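You operate a simulated robot arm through the tools that you are given. There is no shell and no other tool.

The job below is to be done with a simulated robot arm. You get a single attempt, and the scene is never put back.

JOB
Strip-test the sample, then correct it to 10 % with one pump stroke.
Fine: cup under the pump hoses; pink strip, then USED well; brine if weak, water if strong; mix it clear on the stirrer at slow, then off. Set down upright: cup with the yellow band.

It is judged by the outcome, as a careful person would: the job done as asked, and still so three seconds after it is handed in. It fails if anything else is knocked over, pushed out of place, dropped, spilled or broken.

ROBOT AND FRAMES
A 7-joint arm with a two-finger parallel gripper, fixed in place. Base frame: the origin is on the floor under the middle of its stand, x ahead of it, y to its left, z up; the work surface is at about z = 860. Units: mm, rad, N and s.
It reaches about 1479 mm from its shoulder. Its first joint turns from -2.897 to 2.897 rad. Payload 4.4 kg.
The TCP is the grasp point between the finger pads, 23 mm short of the fingertips. In the tool frame z runs along the fingers and y along their closing line. Largest opening 94 mm; finger width 38, thickness 10; the body of the gripper, 54 by 96 mm, starts 39 mm behind the TCP.
Orientation is that of the tool frame in the base frame, as a unit quaternion [x, y, z, w]. With the fingers straight down and closing along the base's y, the tool's x points along the base's -x, its y along +y and its z along -z.

CONTROLS
- The arm moves only by the tool arm_command. Its argument "increments" is one flat list of numbers, 7 for each row, row after row: the shift along the tool's x, y, z in mm, then the turn, a rotation vector about the tool's x, y, z in rad, then the gripper command, from -1 (fully open) to 1 (shut), values between in proportion. In form: [tx, ty, tz, wx, wy, wz, gripper, tx, ty, tz, wx, wy, wz, gripper, ...]. A call has 1 to 20 rows; each row is the pose to reach, as a shift and turn from the pose commanded when the call began, along the tool's axes at that moment. Each row takes 0.2 s and may step no farther than 50 mm and 0.15 rad from the row before; otherwise, or with a gripper value out of range, the whole call is refused. A pose out of reach is approached as far as the arm can. The call stops where the force on the tool passes 40 N (or 10 N more than at its start, if that is more) or the arm is blocked; 0.2 s more then pass. Each finger travels about 72 mm/s and halts on what it meets, pressing with about 23 N; the grip force reading is that of the motor and also rises with nothing between the fingers. The clock runs only during rows and for 0.2 s after the last one: add rows that repeat a pose to give the fingers time. The reply holds the time, the measured pose of the TCP, the force on the tool along the base axes, the opening and the grip force, in the units named above and with some noise, with the torque about the TCP (base axes, N m) and any sound that the robot's microphone picked up.
- Cameras (640 x 400 px; columns grow to the right, rows downward): "scene" is fixed at [219.4, 649.6, 1667.2]; the picture's right is [-0.59, -0.81, 0.00], its down [-0.48, 0.35, -0.81] and it looks along [0.65, -0.48, -0.59] (base axes); focal length 372 px, centre (320, 200). "wrist" rides on the gripper at [86, 16, -75] in the tool frame; the picture's right is [-0.18, 0.98, 0.00], its down [-0.58, -0.11, -0.81] and it looks along [-0.79, -0.15, 0.59] (tool axes); focal length 243 px, centre (320, 200).
- camera(camera): a new picture of that camera. It takes no simulated time.
- pixel_to_xyz(camera, pixels): for up to 12 pixels [column, row] of the newest picture of that camera ("zoom" is the newest enlarged one), the place [x, y, z] in the base frame of the surface seen there, good to about 2 mm. It takes no simulated time.
- zoom(camera, box): a new picture of the part [left, top, right, bottom] of that camera's present view, enlarged. It takes no simulated time.
- finish_job(): hands the job in; it is judged then, once.

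Leave the gripper open and the arm clear of the work at the hand-in unless told otherwise.

The tools are called after ">>>" as a command line: name --argument value ..., lists and objects as JSON in quotes. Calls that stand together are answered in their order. arm_command: Moves the arm, as the interface text tells. Its arguments: {"type":"object","properties":{"increments":{"type":"array"}},"required":["increments"]} The other tools are called the same way: camera (camera) takes a picture; pixel_to_xyz (camera, pixels) gives the place of the surface under pixels of a picture; zoom (camera, box) takes an enlarged picture of a part of a camera's view; finish_job () hands the job in.

At the start:

```text
t: 0.0
tcp_pos: [718.6, 337.1, 1305.1]
tcp_rot: [-0.001, 1.0, 0.001, 0.002]
wrist_force: [-0.1, 0.1, -0.9]
ft_torque: [0.0, 0.0, -0.03]
width: 94.1
gripper_force: 0.2
```

scene: 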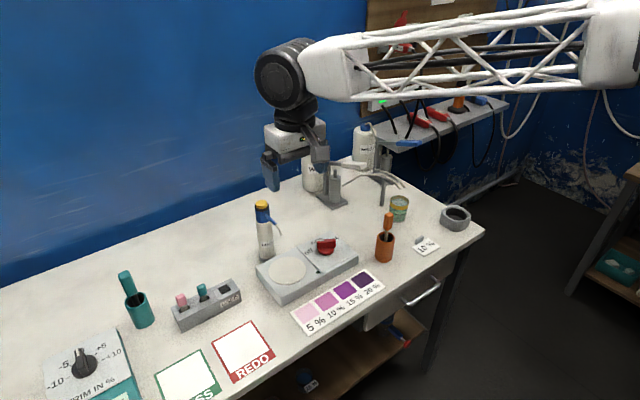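
wrist: 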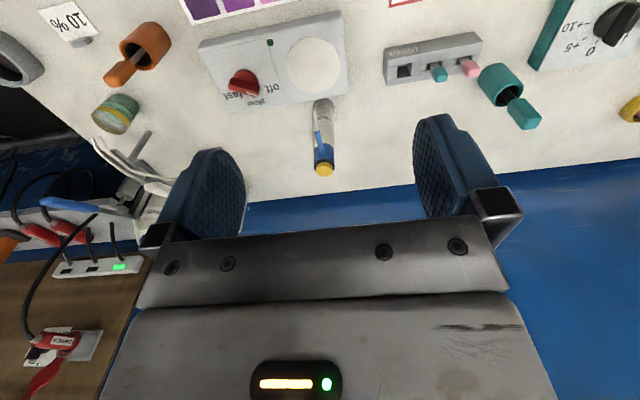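

I see a bench with a stirrer, a colour chart, a strip holder, a pump stand with hoses, and some cups and bottles. I'll zoom in on several regions before I move anything.

>>> zoom --camera "scene" --box '[280, 120, 480, 260]'

>>> zoom --camera "scene" --box '[230, 190, 400, 340]'

>>> zoom --camera "scene" --box '[30, 260, 280, 400]'

>>> zoom --camera "wrist" --box '[0, 0, 360, 225]'

>>> zoom --camera "wrist" --box '[320, 0, 640, 200]'

```text
2.86 times, centred on (380, 190) of scene
```

zoom: 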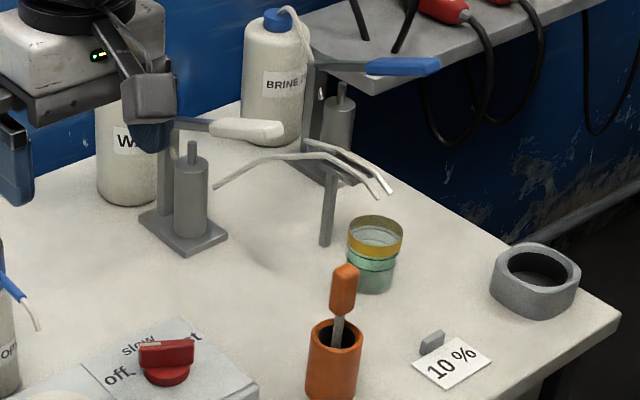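

```text
2.67 times, centred on (315, 265) of scene
```

zoom: 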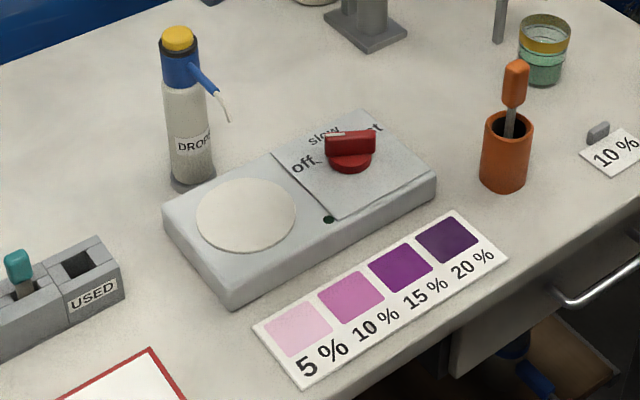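

```text
2.56 times, centred on (155, 330) of scene
```

zoom: 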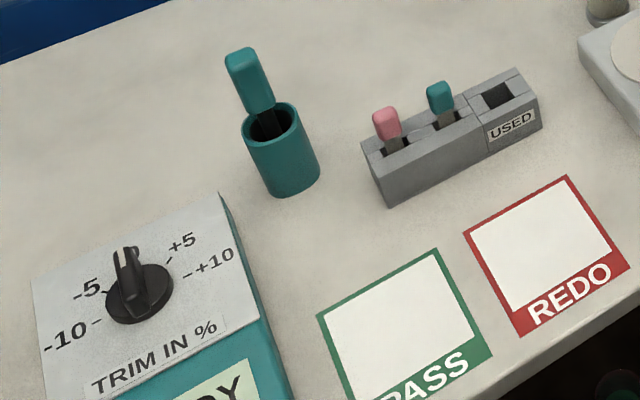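

```text
1.78 times, centred on (180, 112) of wrist
```

zoom: 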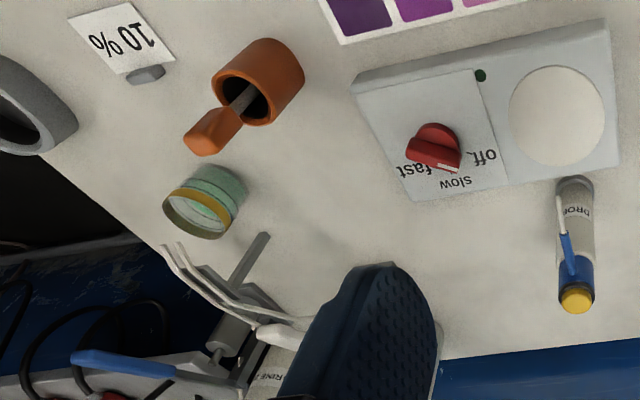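

```text
2.00 times, centred on (480, 100) of wrist
```

zoom: 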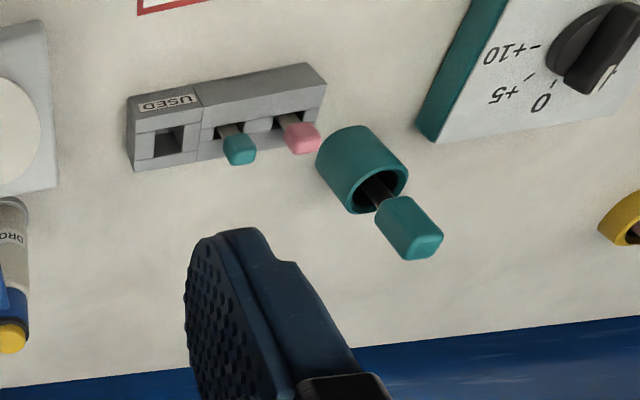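

I can see the water bottle with a white lever, the brine bottle with a blue lever, and the yellow-banded cup near the hose ends. Next I'll measure the main points in the scene picture: cup, hoses, levers, stirrer, knob and strips.

>>> camera --camera "scene"

>>> pixel_to_xyz --camera "scene" --pixels '[[400, 198], [399, 218], [404, 187], [398, 183], [370, 165], [368, 164], [420, 143], [405, 143], [331, 203], [352, 202], [338, 170], [388, 160]]'

>>> pixel_to_xyz --camera "scene" --pixels '[[181, 299], [202, 290], [229, 297], [182, 320], [289, 270], [325, 243], [326, 250], [264, 206], [263, 258], [388, 225], [385, 255], [425, 243]]'

>>> pixel_to_xyz --camera "scene" --pixels '[[345, 165], [352, 172], [360, 170], [372, 176], [380, 178], [390, 178], [400, 185], [335, 167], [328, 165], [360, 165], [310, 180], [370, 140]]'

```text
taken
```

scene: 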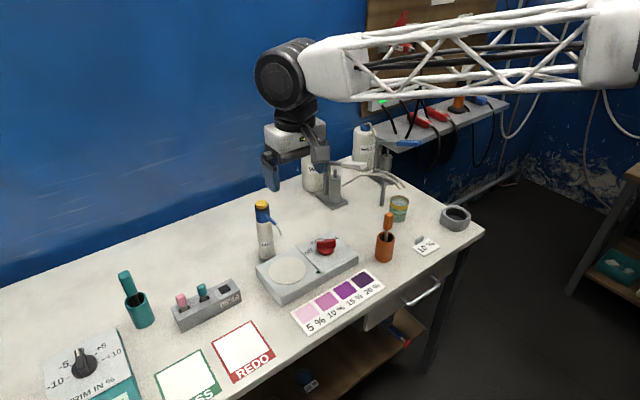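

```text
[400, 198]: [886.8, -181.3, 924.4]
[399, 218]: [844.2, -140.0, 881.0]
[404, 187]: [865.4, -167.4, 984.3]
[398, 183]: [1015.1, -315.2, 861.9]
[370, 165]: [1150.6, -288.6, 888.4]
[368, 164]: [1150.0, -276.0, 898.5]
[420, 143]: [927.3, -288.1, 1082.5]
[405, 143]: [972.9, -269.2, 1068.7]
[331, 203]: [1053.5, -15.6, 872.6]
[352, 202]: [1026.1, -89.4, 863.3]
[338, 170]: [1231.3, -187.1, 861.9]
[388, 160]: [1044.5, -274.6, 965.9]
```

```text
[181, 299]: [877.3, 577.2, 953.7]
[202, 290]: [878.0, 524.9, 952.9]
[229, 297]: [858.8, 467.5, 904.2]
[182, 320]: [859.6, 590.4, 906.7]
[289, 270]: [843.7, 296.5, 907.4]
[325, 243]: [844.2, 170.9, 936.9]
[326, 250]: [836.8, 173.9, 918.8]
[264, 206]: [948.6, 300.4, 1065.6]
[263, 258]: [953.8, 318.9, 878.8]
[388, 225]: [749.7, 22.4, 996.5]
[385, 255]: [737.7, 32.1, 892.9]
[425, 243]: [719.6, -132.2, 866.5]
```

```text
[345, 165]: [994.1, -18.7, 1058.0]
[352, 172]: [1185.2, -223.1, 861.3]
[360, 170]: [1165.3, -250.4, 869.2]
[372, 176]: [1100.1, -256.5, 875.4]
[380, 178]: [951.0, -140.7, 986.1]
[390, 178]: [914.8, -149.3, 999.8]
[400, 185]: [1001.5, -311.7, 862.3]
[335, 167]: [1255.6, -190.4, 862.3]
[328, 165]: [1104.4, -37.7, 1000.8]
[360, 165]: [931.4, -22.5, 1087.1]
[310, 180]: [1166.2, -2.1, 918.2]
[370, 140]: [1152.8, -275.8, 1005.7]
```

The gripper blocks the scene camera's view of the pumps. I'll move the arm to the right, toward y ≈ -80, and stay high so the wrist camera can see the pumps and the cup.

>>> arm_command --increments '[0, -45, 0, 0, 0, 0, -1, 0, -90, 0, 0, 0, 0, -1, 10, -135, 0, 0, 0, 0, -1, 20, -180, 0, 0, 0, 0, -1, 30, -225, 0, 0, 0, 0, -1, 40, -270, 0, 0, 0, 0, -1, 50, -315, 0, 0, 0, 0, -1, 60, -360, 0, 0, 0, 0, -1, 70, -400, 0, 0, 0, 0, -1, 70, -400, 0, 0, 0, 0, -1]'

>>> camera --camera "wrist"

>>> camera --camera "scene"

```text
t: 2.2
tcp_pos: [648.4, -65.5, 1304.8]
tcp_rot: [0.0, 1.0, 0.0, 0.001]
wrist_force: [-0.3, 0.6, -0.1]
ft_torque: [-0.04, 0.02, 0.0]
width: 93.9
gripper_force: 0.0
```

```text
taken
```

wrist: 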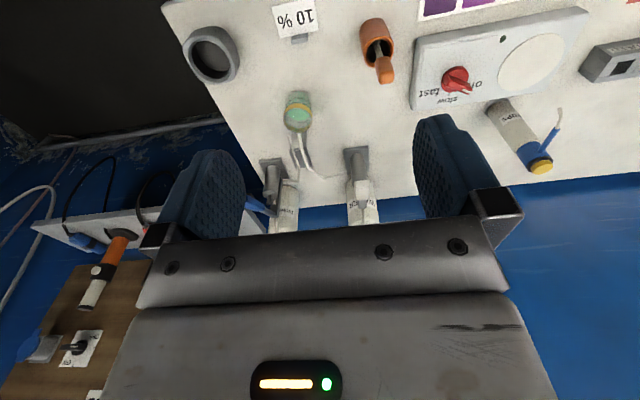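

```text
taken
```

scene: 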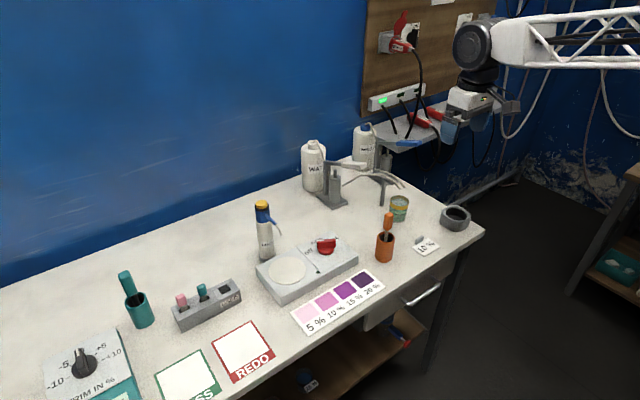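

The pumps are in view now. I'll zoom both cameras on the pumps, cup, card and ring.

>>> zoom --camera "wrist" --box '[170, 0, 430, 240]'

>>> zoom --camera "scene" --box '[290, 115, 430, 225]'

>>> zoom --camera "scene" --box '[360, 160, 480, 260]'

```text
1.67 times, centred on (300, 120) of wrist
```

zoom: 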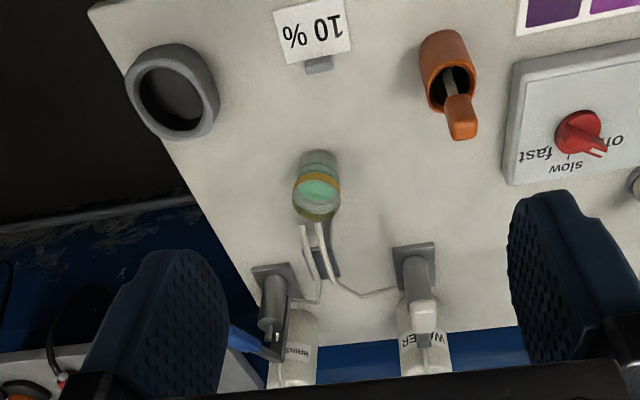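

```text
3.64 times, centred on (360, 170) of scene
```

zoom: 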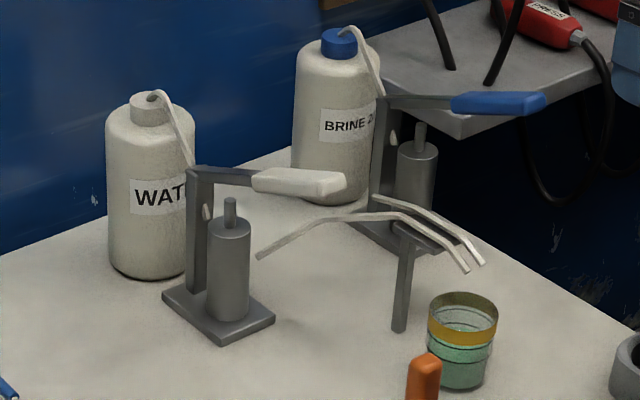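

```text
4.00 times, centred on (420, 210) of scene
```

zoom: 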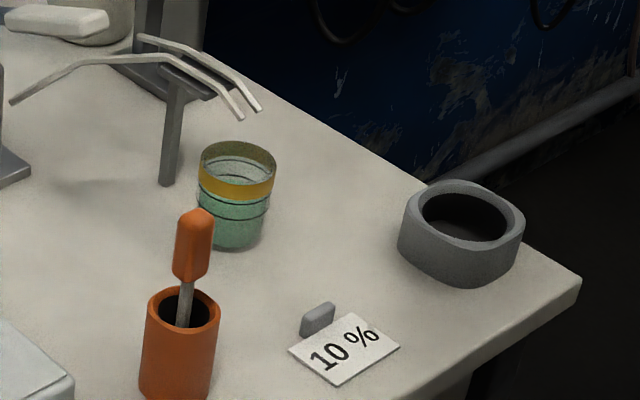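

Now I'll measure the cup rim, the bands, the hose ends and the handles in this last zoom.

>>> pixel_to_xyz --camera "zoom" --pixels '[[205, 152], [270, 155], [237, 143], [237, 190], [238, 225], [238, 245], [240, 115], [258, 108], [168, 184], [318, 318], [345, 350], [240, 172]]'

>>> zoom --camera "scene" --box '[370, 160, 430, 230]'

```text
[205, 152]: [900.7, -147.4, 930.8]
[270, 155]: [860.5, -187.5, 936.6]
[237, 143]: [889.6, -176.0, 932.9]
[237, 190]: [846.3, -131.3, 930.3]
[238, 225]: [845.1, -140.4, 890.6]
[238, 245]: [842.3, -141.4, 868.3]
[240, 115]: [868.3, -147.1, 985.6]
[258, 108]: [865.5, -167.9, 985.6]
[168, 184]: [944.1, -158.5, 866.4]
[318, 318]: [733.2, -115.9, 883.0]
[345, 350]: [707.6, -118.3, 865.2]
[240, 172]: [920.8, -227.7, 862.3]
```

```text
5.71 times, centred on (400, 195) of scene
```

zoom: 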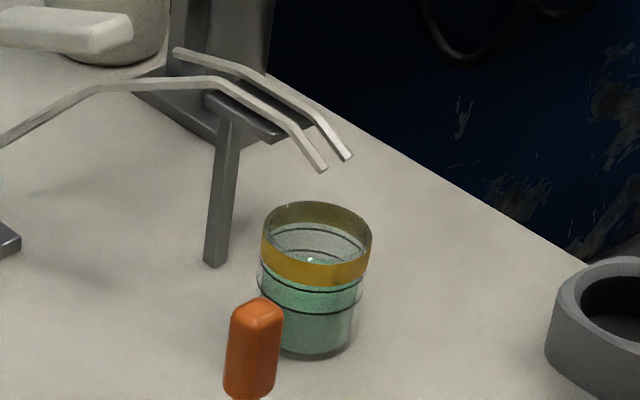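

The measurements put the cup centre near (867, -156), with its rim at z ≈ 934. The hose ends are at about (867, -147) and (865, -168), z ≈ 986, so the cup is already under the hoses. Next I'll go over to the strip holder and look at it from close by.

>>> arm_command --increments '[0, 48, 0, 0, 0, 0, -1, 0, 96, 0, 0, 0, 0, -1, 0, 144, 0, 0, 0, 0, -1, 0, 192, 0, 0, 0, 0, -1, 0, 240, 0, 0, 0, 0, -1, 0, 288, 0, 0, 0, 0, -1, 0, 336, 0, 0, 0, 0, -1, 0, 384, 0, 0, 0, 0, -1, 0, 432, 0, 0, 0, 0, -1, 0, 480, 0, 0, 0, 0, -1, 0, 528, 0, 0, 0, 0, -1, -10, 560, 20, 0, 0, 0, -1, -20, 585, 60, 0, 0, 0, -1, -30, 600, 100, 0, 0, 0, -1, -40, 605, 140, 0, 0, 0, -1, -50, 605, 180, 0, 0, 0, -1, -60, 605, 205, 0, 0, 0, -1, -60, 605, 205, 0, 0, 0, -1]'

>>> camera --camera "wrist"

>>> zoom --camera "wrist" --box '[160, 0, 480, 200]'

```text
t: 6.0
tcp_pos: [710.3, 542.0, 1101.1]
tcp_rot: [0.0, 1.0, 0.0, 0.001]
wrist_force: [-0.5, 0.3, 0.7]
ft_torque: [0.0, -0.01, -0.04]
width: 93.7
gripper_force: 0.0
```

```text
taken
```

wrist: 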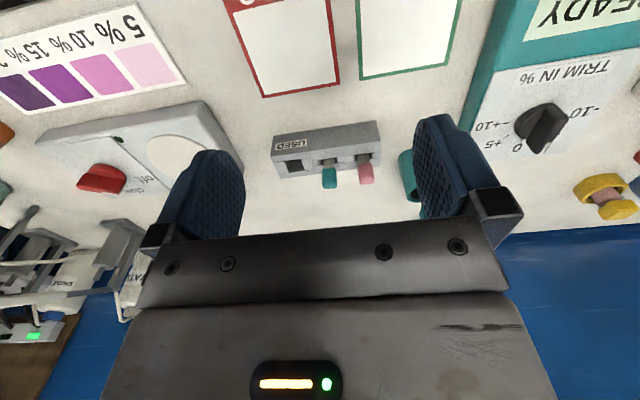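

```text
2.00 times, centred on (320, 100) of wrist
```

zoom: 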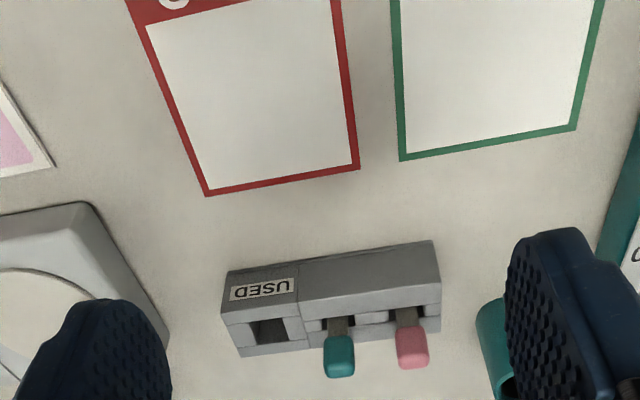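

Now I'll measure the strip handles, the slots and the USED well in this zoom, and take a closer scene zoom too.

>>> pixel_to_xyz --camera "zoom" --pixels '[[412, 362], [412, 335], [407, 316], [340, 370], [340, 342], [268, 330], [250, 325], [282, 320], [228, 305], [438, 280], [238, 355], [440, 330]]'

>>> zoom --camera "scene" --box '[150, 265, 270, 340]'

```text
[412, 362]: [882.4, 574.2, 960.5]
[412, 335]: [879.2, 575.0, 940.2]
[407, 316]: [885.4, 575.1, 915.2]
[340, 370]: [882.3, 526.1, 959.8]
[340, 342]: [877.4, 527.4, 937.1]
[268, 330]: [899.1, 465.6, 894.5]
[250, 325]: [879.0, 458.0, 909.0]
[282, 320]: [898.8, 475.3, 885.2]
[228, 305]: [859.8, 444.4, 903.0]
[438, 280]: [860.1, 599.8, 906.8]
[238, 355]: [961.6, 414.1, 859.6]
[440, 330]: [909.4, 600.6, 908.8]
```

```text
5.33 times, centred on (210, 302) of scene
```

zoom: 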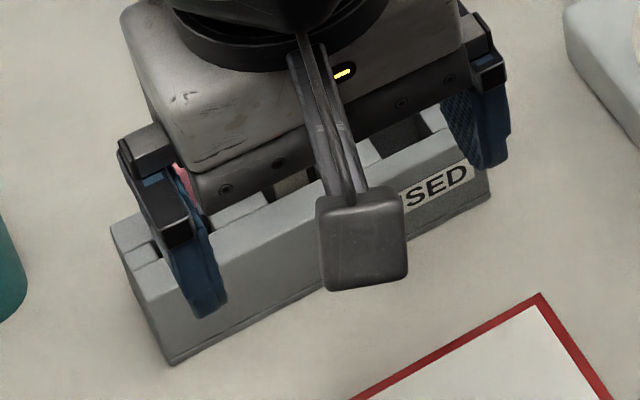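

I'll zoom in tighter on the strips to get the handle sizes.

>>> zoom --camera "wrist" --box '[265, 115, 395, 195]'

>>> pixel_to_xyz --camera "zoom" --pixels '[[100, 200], [140, 240], [300, 300], [310, 350], [330, 330], [470, 260], [460, 300], [490, 345], [515, 330], [480, 230], [310, 235], [120, 220]]'

```text
4.92 times, centred on (330, 155) of wrist
```

zoom: 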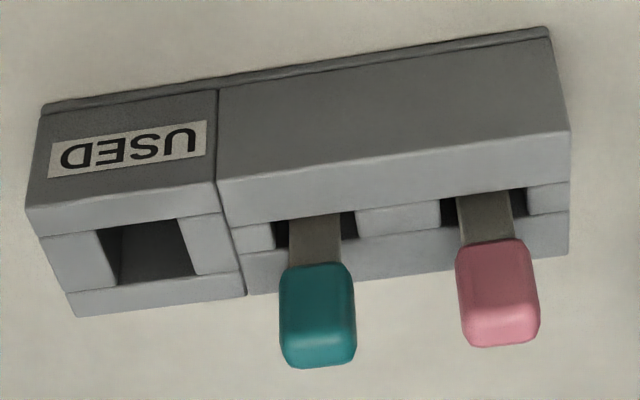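

```text
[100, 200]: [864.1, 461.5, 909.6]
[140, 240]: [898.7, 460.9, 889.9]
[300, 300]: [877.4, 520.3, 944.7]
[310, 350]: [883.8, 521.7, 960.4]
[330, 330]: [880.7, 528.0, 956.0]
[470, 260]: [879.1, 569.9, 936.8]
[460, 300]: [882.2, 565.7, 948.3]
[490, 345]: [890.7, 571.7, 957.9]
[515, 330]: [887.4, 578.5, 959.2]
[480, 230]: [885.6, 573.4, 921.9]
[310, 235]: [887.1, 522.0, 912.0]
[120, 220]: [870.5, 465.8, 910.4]
```

The pink handle has its top at z ≈ 960, spans x from about 878 to 891, and sits near y ≈ 575. I'll sample its edges and the well opening more exactly, along with the neighbouring objects in the scene view.

>>> pixel_to_xyz --camera "zoom" --pixels '[[459, 290], [530, 285], [536, 310], [282, 300], [352, 300], [70, 250], [215, 245], [105, 235], [118, 285], [192, 270], [160, 292], [155, 215]]'

>>> pixel_to_xyz --camera "wrist" --pixels '[[400, 180], [402, 160], [410, 150], [118, 140], [150, 150], [100, 178], [180, 150], [230, 150], [50, 140], [215, 110], [605, 195], [540, 130]]'

```text
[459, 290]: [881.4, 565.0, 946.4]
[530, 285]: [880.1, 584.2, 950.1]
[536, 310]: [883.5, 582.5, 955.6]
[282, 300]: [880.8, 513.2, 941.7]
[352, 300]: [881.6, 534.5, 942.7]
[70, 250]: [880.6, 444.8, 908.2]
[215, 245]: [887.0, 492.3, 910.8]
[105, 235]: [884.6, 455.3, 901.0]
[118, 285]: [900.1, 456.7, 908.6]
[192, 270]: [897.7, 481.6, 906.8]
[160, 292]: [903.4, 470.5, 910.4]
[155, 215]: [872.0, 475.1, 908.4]
```

```text
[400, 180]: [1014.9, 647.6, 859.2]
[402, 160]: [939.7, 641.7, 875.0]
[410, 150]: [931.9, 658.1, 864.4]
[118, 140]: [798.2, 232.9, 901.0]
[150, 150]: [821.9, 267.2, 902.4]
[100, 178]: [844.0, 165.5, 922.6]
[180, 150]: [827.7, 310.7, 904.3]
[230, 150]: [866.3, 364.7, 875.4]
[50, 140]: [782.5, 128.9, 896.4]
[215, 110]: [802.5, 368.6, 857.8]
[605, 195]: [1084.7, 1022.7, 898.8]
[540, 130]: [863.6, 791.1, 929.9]
```

The pink handle centre is about (884.5, 574.5). The USED well opening is about 27 mm square, centred near (886, 468). I'll move above the pink handle with the fingers opened to about 40 mm.

>>> arm_command --increments '[-40, 8, 10, 0, 0, 0, -0.5, -80, 16, 20, 0, 0, 0, 0.15, -120, 24, 35, 0, 0, 0, 0.15, -155, 30, 50, 0, 0, 0, 0.15, -174, 32.5, 61, 0, 0, 0, 0.15, -174, 32.5, 61, 0, 0, 0, 0.15, -174, 32.5, 61, 0, 0, 0, 0.15]'

>>> camera --camera "wrist"

>>> zoom --camera "scene" --box '[90, 200, 290, 340]'

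```text
t: 7.6
tcp_pos: [883.4, 572.8, 1044.1]
tcp_rot: [0.0, 1.0, 0.001, 0.0]
wrist_force: [-0.2, -0.6, -0.2]
ft_torque: [-0.02, 0.0, -0.01]
width: 40.0
gripper_force: 0.0
```

```text
taken
```

wrist: 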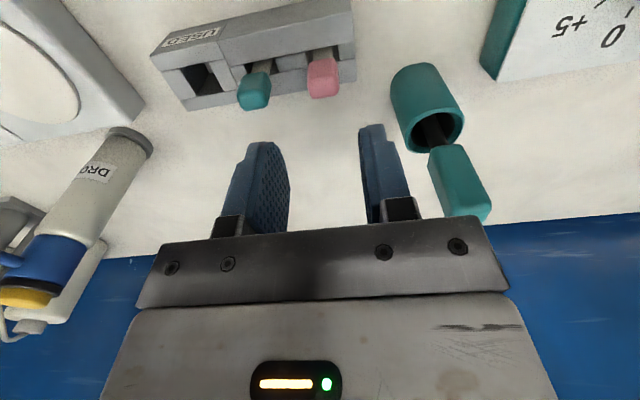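

```text
2.86 times, centred on (190, 270) of scene
```

zoom: 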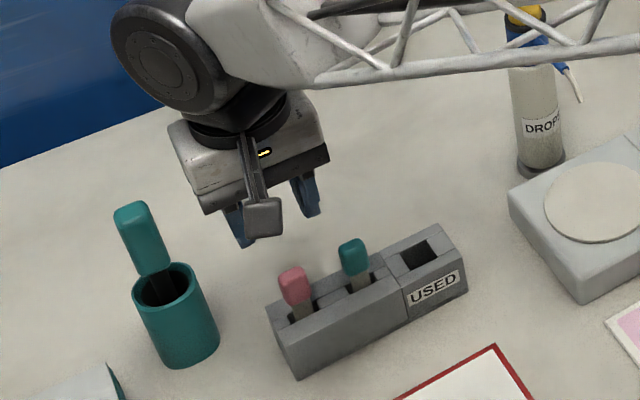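

Before I go down, I'll check how much room there is to the teal tube and its tool.

>>> pixel_to_xyz --camera "zoom" --pixels '[[130, 210], [150, 260], [175, 270], [205, 280], [140, 300], [293, 270], [295, 310], [352, 245]]'

>>> pixel_to_xyz --camera "wrist" --pixels '[[450, 170], [480, 215], [440, 150], [425, 80], [323, 62], [318, 92], [332, 92], [255, 100]]'

```text
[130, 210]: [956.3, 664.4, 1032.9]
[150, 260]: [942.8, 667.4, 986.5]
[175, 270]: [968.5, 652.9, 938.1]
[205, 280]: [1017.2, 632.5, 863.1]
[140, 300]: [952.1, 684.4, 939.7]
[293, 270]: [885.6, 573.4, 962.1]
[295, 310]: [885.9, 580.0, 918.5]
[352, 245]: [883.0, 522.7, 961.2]
```

```text
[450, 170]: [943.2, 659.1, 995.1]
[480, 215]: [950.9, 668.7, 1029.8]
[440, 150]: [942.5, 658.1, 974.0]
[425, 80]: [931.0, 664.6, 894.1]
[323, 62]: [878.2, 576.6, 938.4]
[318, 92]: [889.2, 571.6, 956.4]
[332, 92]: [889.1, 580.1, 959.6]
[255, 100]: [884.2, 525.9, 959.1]
```

The teal tool stands at x ≈ 945 and y ≈ 660, so there's room. I'm going down to TCP z ≈ 957 and closing on the pink handle.

>>> arm_command --increments '[-1, 1.2, 30, 0, 0, 0, 0.15, -1, 1.2, 58, 0, 0, 0, 0.15, -1, 1.2, 75, 0, 0, 0, 0.15, -1, 1.2, 87, 0, 0, 0, 0.15, -1, 1.2, 87, 0, 0, 0, 0.15]'

>>> zoom --camera "wrist" --box '[180, 40, 460, 240]'

```text
t: 8.8
tcp_pos: [886.5, 576.8, 953.6]
tcp_rot: [0.0, 1.0, 0.001, 0.001]
wrist_force: [-0.2, 0.8, 0.4]
ft_torque: [-0.01, -0.01, 0.03]
width: 40.3
gripper_force: 0.0
```

```text
2.00 times, centred on (320, 140) of wrist
```

zoom: 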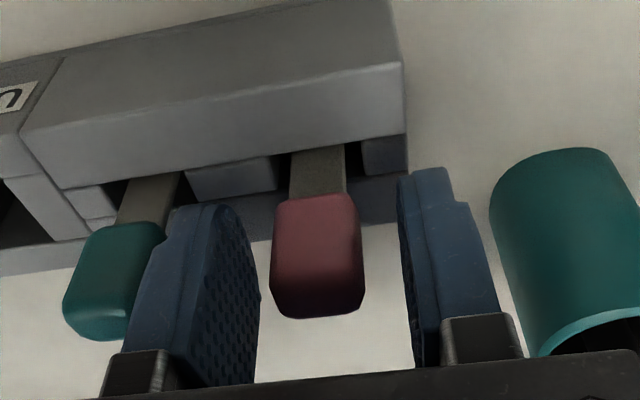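

The handle sits slightly left of centre between the fingers. I'll shift 2 mm, close the fingers and hold.

>>> arm_command --increments '[1, -2, -2.5, 0, 0, 0, 0.15, 1, -2, -2.5, 0, 0, 0, 0.4, 1, -2, -2.5, 0, 0, 0, 0.7, 1, -2, -2.5, 0, 0, 0, 0.7, 1, -2, -2.5, 0, 0, 0, 0.7]'

>>> zoom --camera "wrist" --box '[180, 40, 460, 240]'

```text
t: 10.0
tcp_pos: [883.5, 574.9, 956.3]
tcp_rot: [0.0, 1.0, 0.0, 0.001]
wrist_force: [0.1, 0.6, 0.7]
ft_torque: [-0.06, -0.02, 0.0]
width: 21.2
gripper_force: 23.4
```

```text
2.00 times, centred on (320, 140) of wrist
```

zoom: 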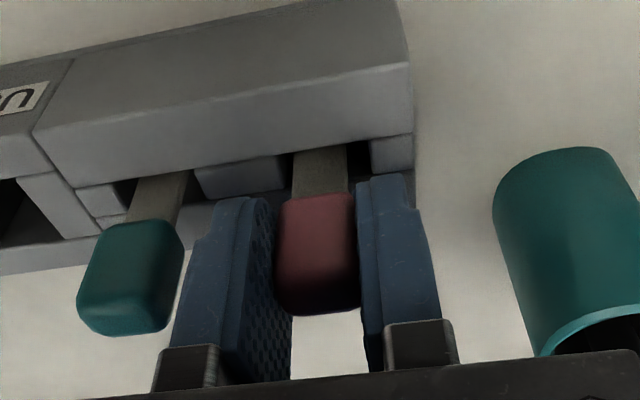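

The handle is held at 21 mm with about 23 N of grip. I'll lift it straight up out of the slot by 120 mm.

>>> arm_command --increments '[0, 0, -20, 0, 0, 0, 0.7, 0, 0, -45, 0, 0, 0, 0.7, 0, 0, -75, 0, 0, 0, 0.7, 0, 0, -105, 0, 0, 0, 0.7, 0, 0, -130, 0, 0, 0, 0.7, 0, 0, -130, 0, 0, 0, 0.7]'

>>> camera --camera "wrist"

>>> zoom --camera "scene" --box '[90, 180, 290, 320]'

```text
t: 11.4
tcp_pos: [883.0, 575.0, 1084.3]
tcp_rot: [0.0, 1.0, 0.001, 0.001]
wrist_force: [0.0, 0.7, 0.1]
ft_torque: [0.0, 0.04, -0.01]
width: 20.8
gripper_force: 22.8
```

```text
taken
```

wrist: 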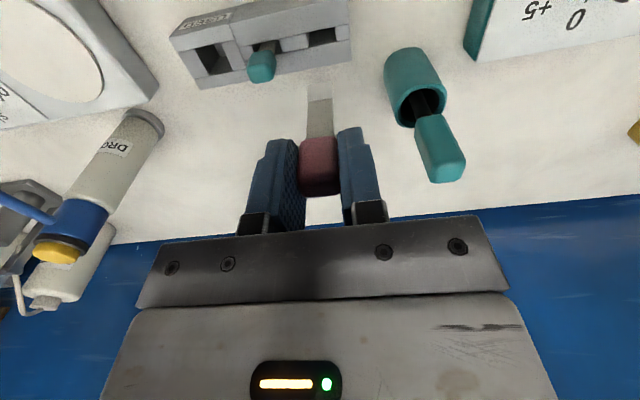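

```text
2.86 times, centred on (190, 250) of scene
```

zoom: 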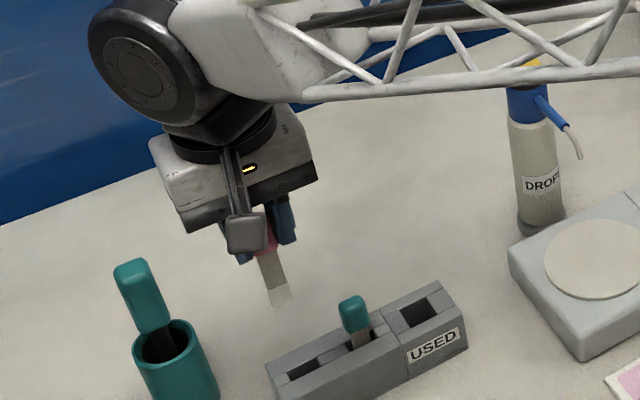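

The strip is out and has a pale tip. I'll measure its tip in the picture.

>>> zoom --camera "wrist" --box '[270, 70, 370, 210]'

>>> pixel_to_xyz --camera "wrist" --pixels '[[319, 84], [320, 88], [320, 95], [320, 110], [320, 130], [308, 95], [331, 95], [320, 150]]'

>>> zoom --camera "scene" --box '[150, 240, 220, 300]'

>>> pixel_to_xyz --camera "zoom" --pixels '[[320, 300], [330, 340], [300, 280], [280, 200], [345, 330], [310, 350]]'

```text
2.86 times, centred on (320, 140) of wrist
```

zoom: 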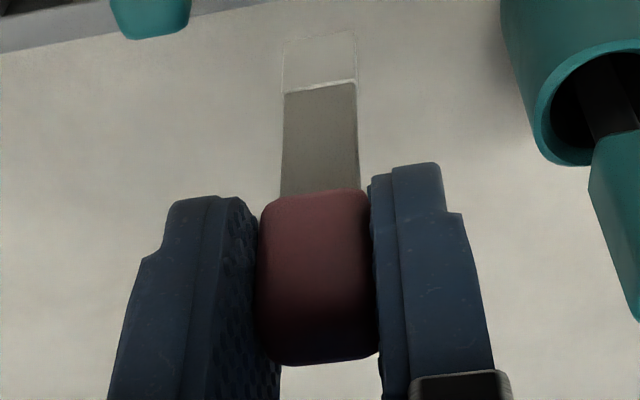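

```text
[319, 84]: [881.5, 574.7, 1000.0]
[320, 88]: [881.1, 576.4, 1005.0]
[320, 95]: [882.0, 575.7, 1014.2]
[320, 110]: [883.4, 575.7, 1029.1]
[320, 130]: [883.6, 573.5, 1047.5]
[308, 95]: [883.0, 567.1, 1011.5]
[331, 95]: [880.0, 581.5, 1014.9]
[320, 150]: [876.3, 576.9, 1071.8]
```

```text
6.67 times, centred on (185, 270) of scene
```

zoom: 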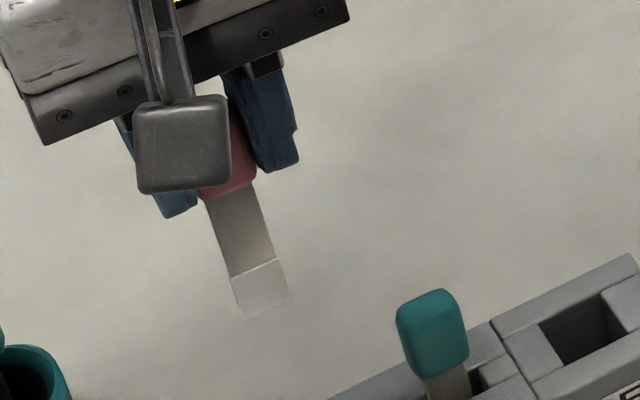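

```text
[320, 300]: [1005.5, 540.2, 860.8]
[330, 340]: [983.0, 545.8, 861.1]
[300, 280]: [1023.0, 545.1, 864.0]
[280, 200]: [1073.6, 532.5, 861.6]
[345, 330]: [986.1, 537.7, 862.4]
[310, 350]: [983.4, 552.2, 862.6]
```

The strip tip is about 86 mm below the TCP, and its pad is about 17 mm long. Now I need the liquid level in the cup, so I'll zoom in tightly on it from the scene camera.

>>> zoom --camera "scene" --box '[382, 176, 418, 226]'

>>> pixel_to_xyz --camera "zoom" --pixels '[[320, 180], [320, 200], [320, 215], [320, 230], [320, 250], [320, 270], [320, 290], [320, 310], [320, 150], [320, 165], [250, 200], [390, 200]]'

```text
8.00 times, centred on (400, 201) of scene
```

zoom: 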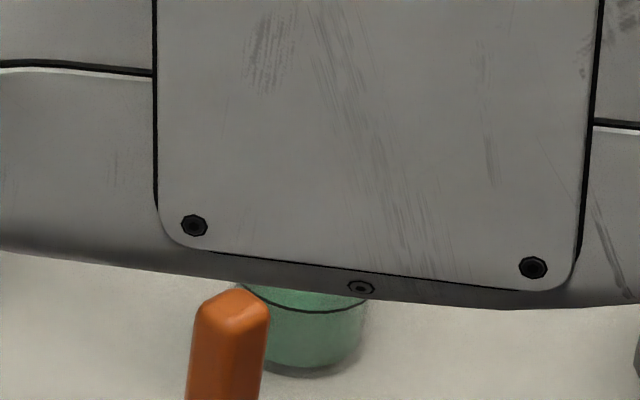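

```text
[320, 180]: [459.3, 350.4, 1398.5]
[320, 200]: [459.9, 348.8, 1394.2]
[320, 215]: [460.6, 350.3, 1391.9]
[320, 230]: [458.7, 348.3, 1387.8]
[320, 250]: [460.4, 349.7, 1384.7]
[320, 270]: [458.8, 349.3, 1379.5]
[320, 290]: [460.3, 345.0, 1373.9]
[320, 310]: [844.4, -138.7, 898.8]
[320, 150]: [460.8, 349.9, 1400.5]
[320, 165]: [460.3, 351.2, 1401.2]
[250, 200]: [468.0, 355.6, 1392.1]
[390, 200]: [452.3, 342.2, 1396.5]
```

The arm link hides the cup from the scene camera. I'll carry the strip high to in front of the cup, at about x = 700, y = -156, z = 1150. From there the wrist camera can see the cup.

>>> arm_command --increments '[11.4, -45.7, -4.1, 0, 0, 0, 0.7, 22.9, -91.4, -8.2, 0, 0, 0, 0.7, 34.3, -137.1, -12.4, 0, 0, 0, 0.7, 45.7, -182.8, -16.5, 0, 0, 0, 0.7, 57.2, -228.4, -20.6, 0, 0, 0, 0.7, 68.6, -274.1, -24.7, 0, 0, 0, 0.7, 80.1, -319.8, -28.9, 0, 0, 0, 0.7, 91.5, -365.5, -33, 0, 0, 0, 0.7, 103, -411.2, -37.1, 0, 0, 0, 0.7, 114.4, -456.9, -41.2, 0, 0, 0, 0.7, 125.8, -502.6, -45.4, 0, 0, 0, 0.7, 137.2, -548.2, -49.5, 0, 0, 0, 0.7, 148.7, -593.9, -53.6, 0, 0, 0, 0.7, 160.1, -639.6, -57.7, 0, 0, 0, 0.7, 171.6, -685.3, -61.9, 0, 0, 0, 0.7, 183, -731, -66, 0, 0, 0, 0.7, 183, -731, -66, 0, 0, 0, 0.7]'

>>> camera --camera "wrist"

>>> zoom --camera "scene" --box '[340, 140, 480, 240]'

```text
t: 15.0
tcp_pos: [697.8, -155.4, 1152.9]
tcp_rot: [0.0, 1.0, 0.001, 0.001]
wrist_force: [0.5, -0.6, -1.1]
ft_torque: [0.01, -0.03, 0.0]
width: 21.1
gripper_force: 22.6
```

```text
taken
```

wrist: 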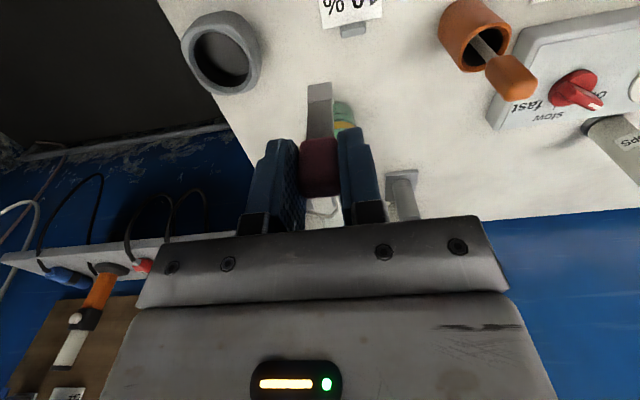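

```text
4.00 times, centred on (410, 190) of scene
```

zoom: 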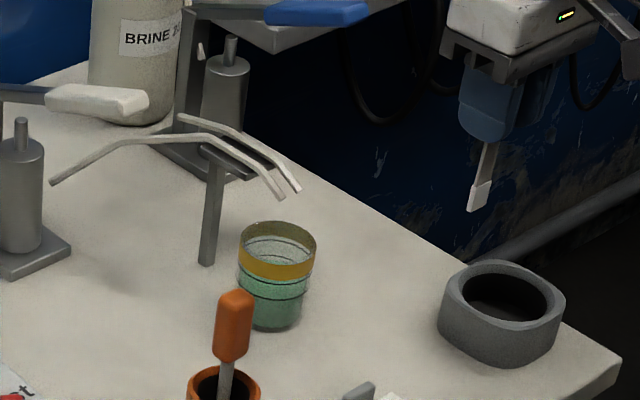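

The cup is visible from the scene camera again. I'll zoom in on it tightly to find the liquid level.

>>> zoom --camera "scene" --box '[380, 176, 424, 226]'

>>> pixel_to_xyz --camera "zoom" --pixels '[[320, 160], [320, 175], [320, 190], [320, 205], [320, 220], [320, 235], [320, 250], [320, 270], [320, 290], [320, 310], [280, 190], [340, 190]]'

```text
8.00 times, centred on (402, 201) of scene
```

zoom: 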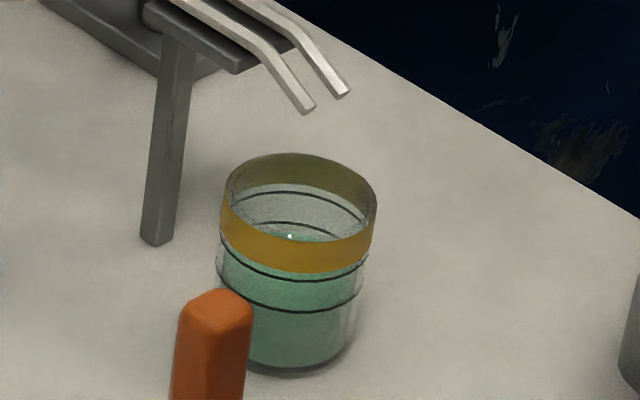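

```text
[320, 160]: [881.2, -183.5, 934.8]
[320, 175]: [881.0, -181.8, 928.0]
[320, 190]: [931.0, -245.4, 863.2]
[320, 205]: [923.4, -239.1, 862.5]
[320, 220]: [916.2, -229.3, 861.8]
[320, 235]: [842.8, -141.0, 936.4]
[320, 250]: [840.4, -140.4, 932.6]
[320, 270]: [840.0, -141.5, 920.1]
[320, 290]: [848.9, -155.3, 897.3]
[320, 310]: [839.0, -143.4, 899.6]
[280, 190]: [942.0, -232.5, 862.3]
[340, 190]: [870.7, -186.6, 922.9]
```

From the rim measurements, the cup centre is about (867, -158), its radius 32.5 mm and its rim at z ≈ 936. The liquid is at z ≈ 897. With this grip the fingers would be too close to both the rim and the hoses during the dip. I'll go back to the holder by the same path and regrip the handle higher, so more of the strip sticks out.

>>> arm_command --increments '[-11.4, 45.7, 4.1, 0, 0, 0, 0.7, -22.9, 91.4, 8.2, 0, 0, 0, 0.7, -34.3, 137.1, 12.4, 0, 0, 0, 0.7, -45.7, 182.8, 16.5, 0, 0, 0, 0.7, -57.2, 228.4, 20.6, 0, 0, 0, 0.7, -68.6, 274.1, 24.7, 0, 0, 0, 0.7, -80.1, 319.8, 28.9, 0, 0, 0, 0.7, -91.5, 365.5, 33, 0, 0, 0, 0.7, -103, 411.2, 37.1, 0, 0, 0, 0.7, -114.4, 456.9, 41.2, 0, 0, 0, 0.7, -125.8, 502.6, 45.4, 0, 0, 0, 0.7, -137.2, 548.2, 49.5, 0, 0, 0, 0.7, -148.7, 593.9, 53.6, 0, 0, 0, 0.7, -160.1, 639.6, 57.7, 0, 0, 0, 0.7, -171.6, 685.3, 61.9, 0, 0, 0, 0.7, -183, 731, 66, 0, 0, 0, 0.7, -183, 731, 66, 0, 0, 0, 0.7, -183, 731, 76, 0, 0, 0, 0.7, -183, 731, 86, 0, 0, 0, 0.7, -183, 731, 86, 0, 0, 0, 0.7]'

>>> zoom --camera "wrist" --box '[220, 20, 420, 160]'

>>> zoom --camera "scene" --box '[140, 250, 250, 330]'

```text
t: 19.2
tcp_pos: [882.1, 574.1, 1065.6]
tcp_rot: [0.0, 1.0, 0.0, 0.0]
wrist_force: [0.2, 0.5, -0.2]
ft_torque: [-0.01, 0.02, 0.01]
width: 20.9
gripper_force: 23.0
```

```text
2.86 times, centred on (320, 90) of wrist
```

zoom: 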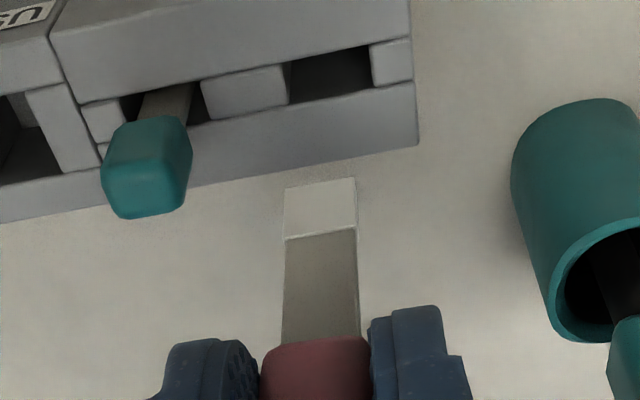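

```text
5.00 times, centred on (195, 290) of scene
```

zoom: 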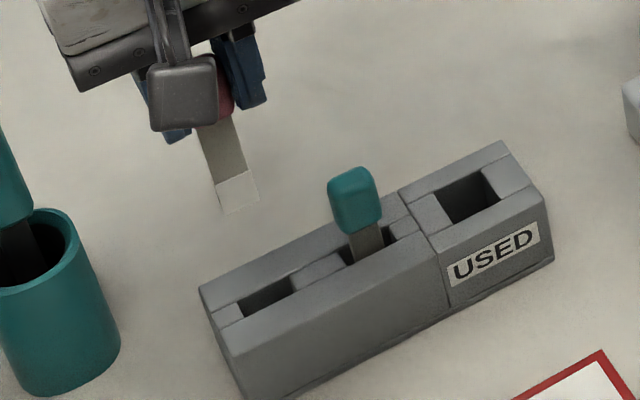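

The empty pink slot is visible. I'll lower the strip until its tip is just above the slot, then check the alignment.

>>> arm_command --increments '[0, 0, 30, 0, 0, 0, 0.7, 0, 0, 60, 0, 0, 0, 0.7, 0, 0, 67, 0, 0, 0, 0.7, 0, 0, 67, 0, 0, 0, 0.7]'

>>> zoom --camera "wrist" --box '[250, 30, 400, 140]'

>>> zoom --camera "scene" --box '[150, 260, 230, 330]'

```text
t: 20.2
tcp_pos: [881.6, 575.5, 998.8]
tcp_rot: [0.0, 1.0, 0.002, 0.001]
wrist_force: [-0.4, -0.2, -0.8]
ft_torque: [-0.01, -0.01, 0.0]
width: 20.9
gripper_force: 23.2
```

```text
3.64 times, centred on (325, 85) of wrist
```

zoom: 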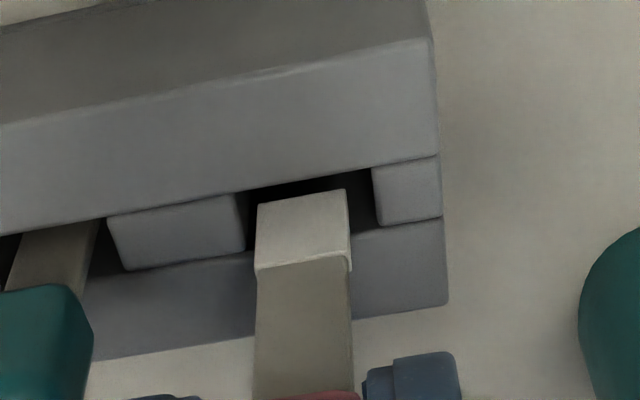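

```text
5.71 times, centred on (190, 295) of scene
```

zoom: 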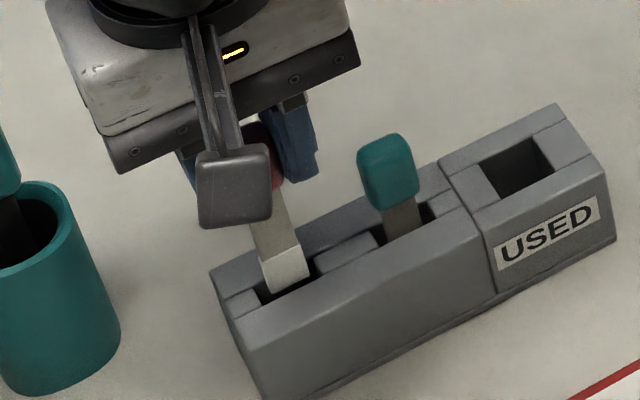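

The strip appears centred in the slot's width. I'll measure the slot's near and far edges against the tip before I insert it.

>>> pixel_to_xyz --camera "zoom" --pixels '[[262, 305], [320, 282], [256, 290], [240, 297], [318, 262], [300, 275], [275, 290], [250, 272], [300, 240], [410, 240], [460, 205], [425, 215]]'

>>> pixel_to_xyz --camera "wrist" --pixels '[[320, 86], [345, 82], [350, 80], [310, 83], [340, 95], [320, 81], [334, 84], [318, 104]]'

```text
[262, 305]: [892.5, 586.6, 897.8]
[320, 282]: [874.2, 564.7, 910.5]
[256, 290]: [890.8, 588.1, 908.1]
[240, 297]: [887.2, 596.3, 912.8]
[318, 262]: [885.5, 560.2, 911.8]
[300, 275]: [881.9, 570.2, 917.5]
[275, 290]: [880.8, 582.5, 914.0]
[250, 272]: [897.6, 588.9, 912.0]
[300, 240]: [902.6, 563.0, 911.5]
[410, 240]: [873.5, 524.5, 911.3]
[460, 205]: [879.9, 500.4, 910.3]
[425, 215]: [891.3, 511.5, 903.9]
```

```text
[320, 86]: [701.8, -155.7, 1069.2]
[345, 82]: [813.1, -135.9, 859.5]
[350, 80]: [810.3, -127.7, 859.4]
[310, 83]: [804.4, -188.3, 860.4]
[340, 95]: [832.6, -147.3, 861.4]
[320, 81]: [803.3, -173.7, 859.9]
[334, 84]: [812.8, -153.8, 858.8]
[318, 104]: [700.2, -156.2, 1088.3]
```

The slot spans about x 877–896 and y 562–588, and the strip tip is at x ≈ 881. I'll shift 2.5 mm forward and insert gently to TCP z ≈ 958.

>>> arm_command --increments '[-2.5, 0, 0, 0, 0, 0, 0.7, -2.5, 0, 10, 0, 0, 0, 0.7, -2.5, 0, 20, 0, 0, 0, 0.7, -2.5, 0, 30, 0, 0, 0, 0.7, -2.5, 0, 38, 0, 0, 0, 0.7, -2.5, 0, 40, 0, 0, 0, 0.7, -2.5, 0, 40, 0, 0, 0, 0.7]'

>>> zoom --camera "wrist" --box '[180, 40, 460, 240]'

```text
t: 21.8
tcp_pos: [885.4, 573.7, 958.5]
tcp_rot: [0.0, 1.0, 0.001, 0.001]
wrist_force: [0.1, 0.4, -0.3]
ft_torque: [-0.02, 0.02, -0.04]
width: 20.8
gripper_force: 23.2
```

```text
2.00 times, centred on (320, 140) of wrist
```

zoom: 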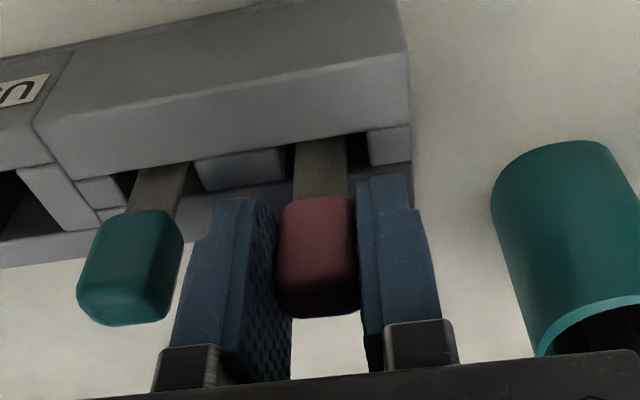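

The strip is back in its slot with no contact force. I'll open slightly, rise about 11 mm and close again on the upper part of the handle.

>>> arm_command --increments '[0, 0, 0, 0, 0, 0, 0.35, 0, 0, 0, 0, 0, 0, 0.35, 0, 0, -5, 0, 0, 0, 0.35, 0, 0, -11, 0, 0, 0, 0.35, 0, 0, -11, 0, 0, 0, 0.35, 0, 0, -11, 0, 0, 0, 0.7, 0, 0, -11, 0, 0, 0, 0.7, 0, 0, -11, 0, 0, 0, 0.7]'

>>> zoom --camera "wrist" --box '[180, 40, 460, 240]'

```text
t: 23.6
tcp_pos: [885.2, 574.2, 969.3]
tcp_rot: [0.001, 1.0, 0.002, 0.001]
wrist_force: [0.0, -0.2, 0.6]
ft_torque: [-0.02, 0.01, 0.01]
width: 20.5
gripper_force: 23.6
```

```text
2.00 times, centred on (320, 140) of wrist
```

zoom: 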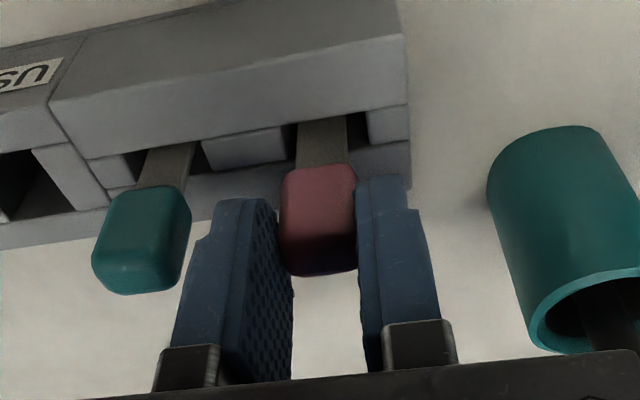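

The regrip is good: width 20.5 mm and 23 N, with about 14 mm of the handle between the pads. Now I'll lift the strip out again.

>>> arm_command --increments '[0, 0, -20, 0, 0, 0, 0.7, 0, 0, -45, 0, 0, 0, 0.7, 0, 0, -75, 0, 0, 0, 0.7, 0, 0, -105, 0, 0, 0, 0.7, 0, 0, -120, 0, 0, 0, 0.7, 0, 0, -120, 0, 0, 0, 0.7]'

>>> camera --camera "wrist"

>>> pixel_to_xyz --camera "wrist" --pixels '[[319, 72], [319, 75], [319, 78], [319, 82], [319, 90], [319, 100], [319, 120], [319, 135]]'

```text
t: 25.0
tcp_pos: [884.3, 575.0, 1090.5]
tcp_rot: [0.0, 1.0, 0.001, 0.001]
wrist_force: [-0.2, 0.6, -0.6]
ft_torque: [0.03, 0.0, 0.0]
width: 20.7
gripper_force: 23.1
```

```text
taken
```

wrist: 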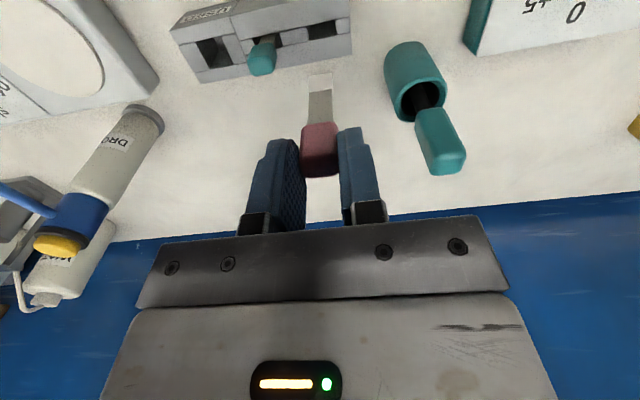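

```text
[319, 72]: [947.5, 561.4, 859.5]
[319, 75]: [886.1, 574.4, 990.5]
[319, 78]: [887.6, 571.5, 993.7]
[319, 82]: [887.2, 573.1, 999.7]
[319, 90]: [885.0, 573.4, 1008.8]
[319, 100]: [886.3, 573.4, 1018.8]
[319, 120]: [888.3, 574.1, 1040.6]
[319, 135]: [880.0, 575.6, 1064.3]
```

The strip tip is now about 101 mm below the TCP. I'll carry it high to in front of the cup, then tilt the hand about 25° so the strip can go in under the hoses from the front.

>>> arm_command --increments '[11.5, -45.8, -3.7, 0, 0, 0, 0.7, 23, -91.6, -7.4, 0, 0, 0, 0.7, 34.5, -137.4, -11.1, 0, 0, 0, 0.7, 46, -183.2, -14.8, 0, 0, 0, 0.7, 57.5, -229, -18.5, 0, 0, 0, 0.7, 69, -274.8, -22.2, 0, 0, 0, 0.7, 80.5, -320.6, -25.9, 0, 0, 0, 0.7, 92, -366.4, -29.6, 0, 0, 0, 0.7, 103.5, -412.2, -33.3, 0, 0, 0, 0.7, 115, -458, -37, 0, 0, 0, 0.7, 126.5, -503.8, -40.7, 0, 0, 0, 0.7, 138, -549.6, -44.4, 0, 0, 0, 0.7, 149.5, -595.4, -48.1, 0, 0, 0, 0.7, 161, -641.2, -51.8, 0, 0, 0, 0.7, 172.5, -687, -55.5, 0, 0, 0, 0.7, 184, -733, -59.5, 0, 0, 0, 0.7, 184, -733, -59.5, 0, -0.145, 0, 0.7, 184, -733, -59.5, 0, -0.29, 0, 0.7, 184, -733, -59.5, 0, -0.436, 0, 0.7, 184, -733, -59.5, 0, -0.436, 0, 0.7]'

>>> camera --camera "wrist"

>>> camera --camera "scene"

```text
t: 29.2
tcp_pos: [701.4, -158.7, 1149.4]
tcp_rot: [0.0, 0.976, 0.001, 0.218]
wrist_force: [-0.9, -0.6, -0.3]
ft_torque: [0.03, 0.02, -0.03]
width: 20.8
gripper_force: 22.9
```

```text
taken
```

wrist: 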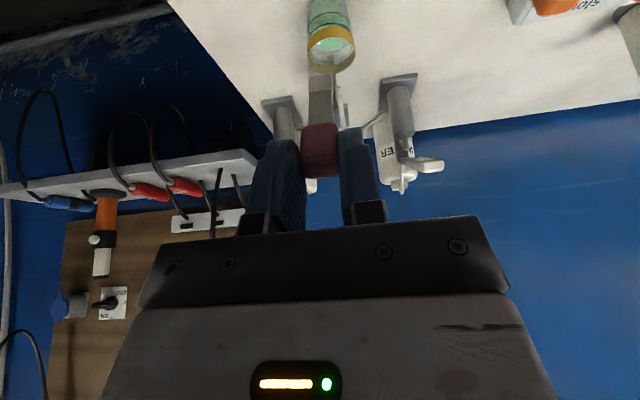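

```text
taken
```

scene: 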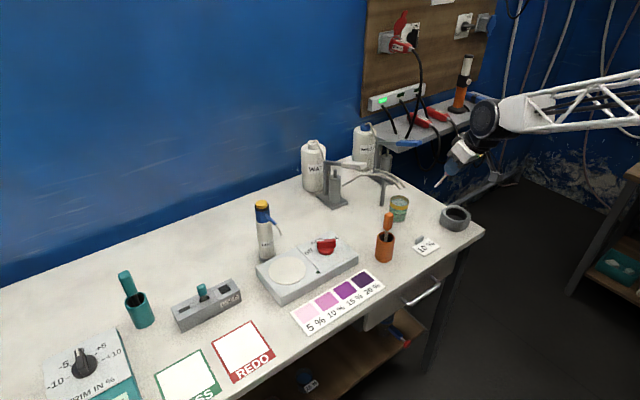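

The tilt is right: the tool axis is about (0.43, 0, -0.90). I'll zoom the wrist camera on the cup and strip to check the line before going in.

>>> zoom --camera "wrist" --box '[260, 0, 400, 150]'

>>> pixel_to_xyz --camera "zoom" --pixels '[[320, 205], [320, 240], [320, 290], [350, 180], [380, 130], [290, 140], [330, 70], [300, 200], [385, 100], [355, 150]]'

```text
2.67 times, centred on (330, 75) of wrist
```

zoom: 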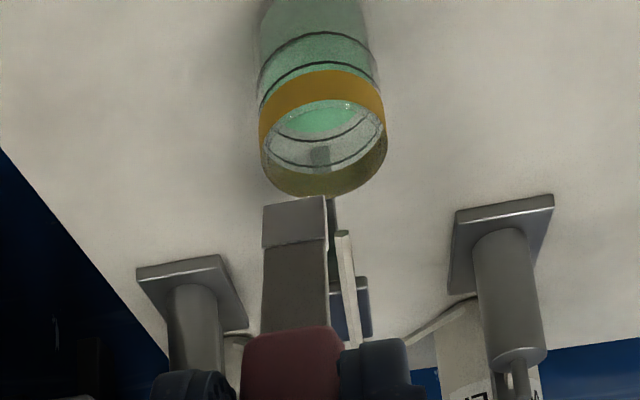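

```text
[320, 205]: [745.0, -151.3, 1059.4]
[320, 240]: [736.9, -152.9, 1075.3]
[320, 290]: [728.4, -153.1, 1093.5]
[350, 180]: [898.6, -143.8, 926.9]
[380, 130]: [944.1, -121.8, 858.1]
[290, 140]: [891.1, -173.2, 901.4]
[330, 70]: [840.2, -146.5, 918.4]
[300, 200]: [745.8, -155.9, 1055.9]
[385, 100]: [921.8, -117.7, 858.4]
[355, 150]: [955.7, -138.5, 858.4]
```

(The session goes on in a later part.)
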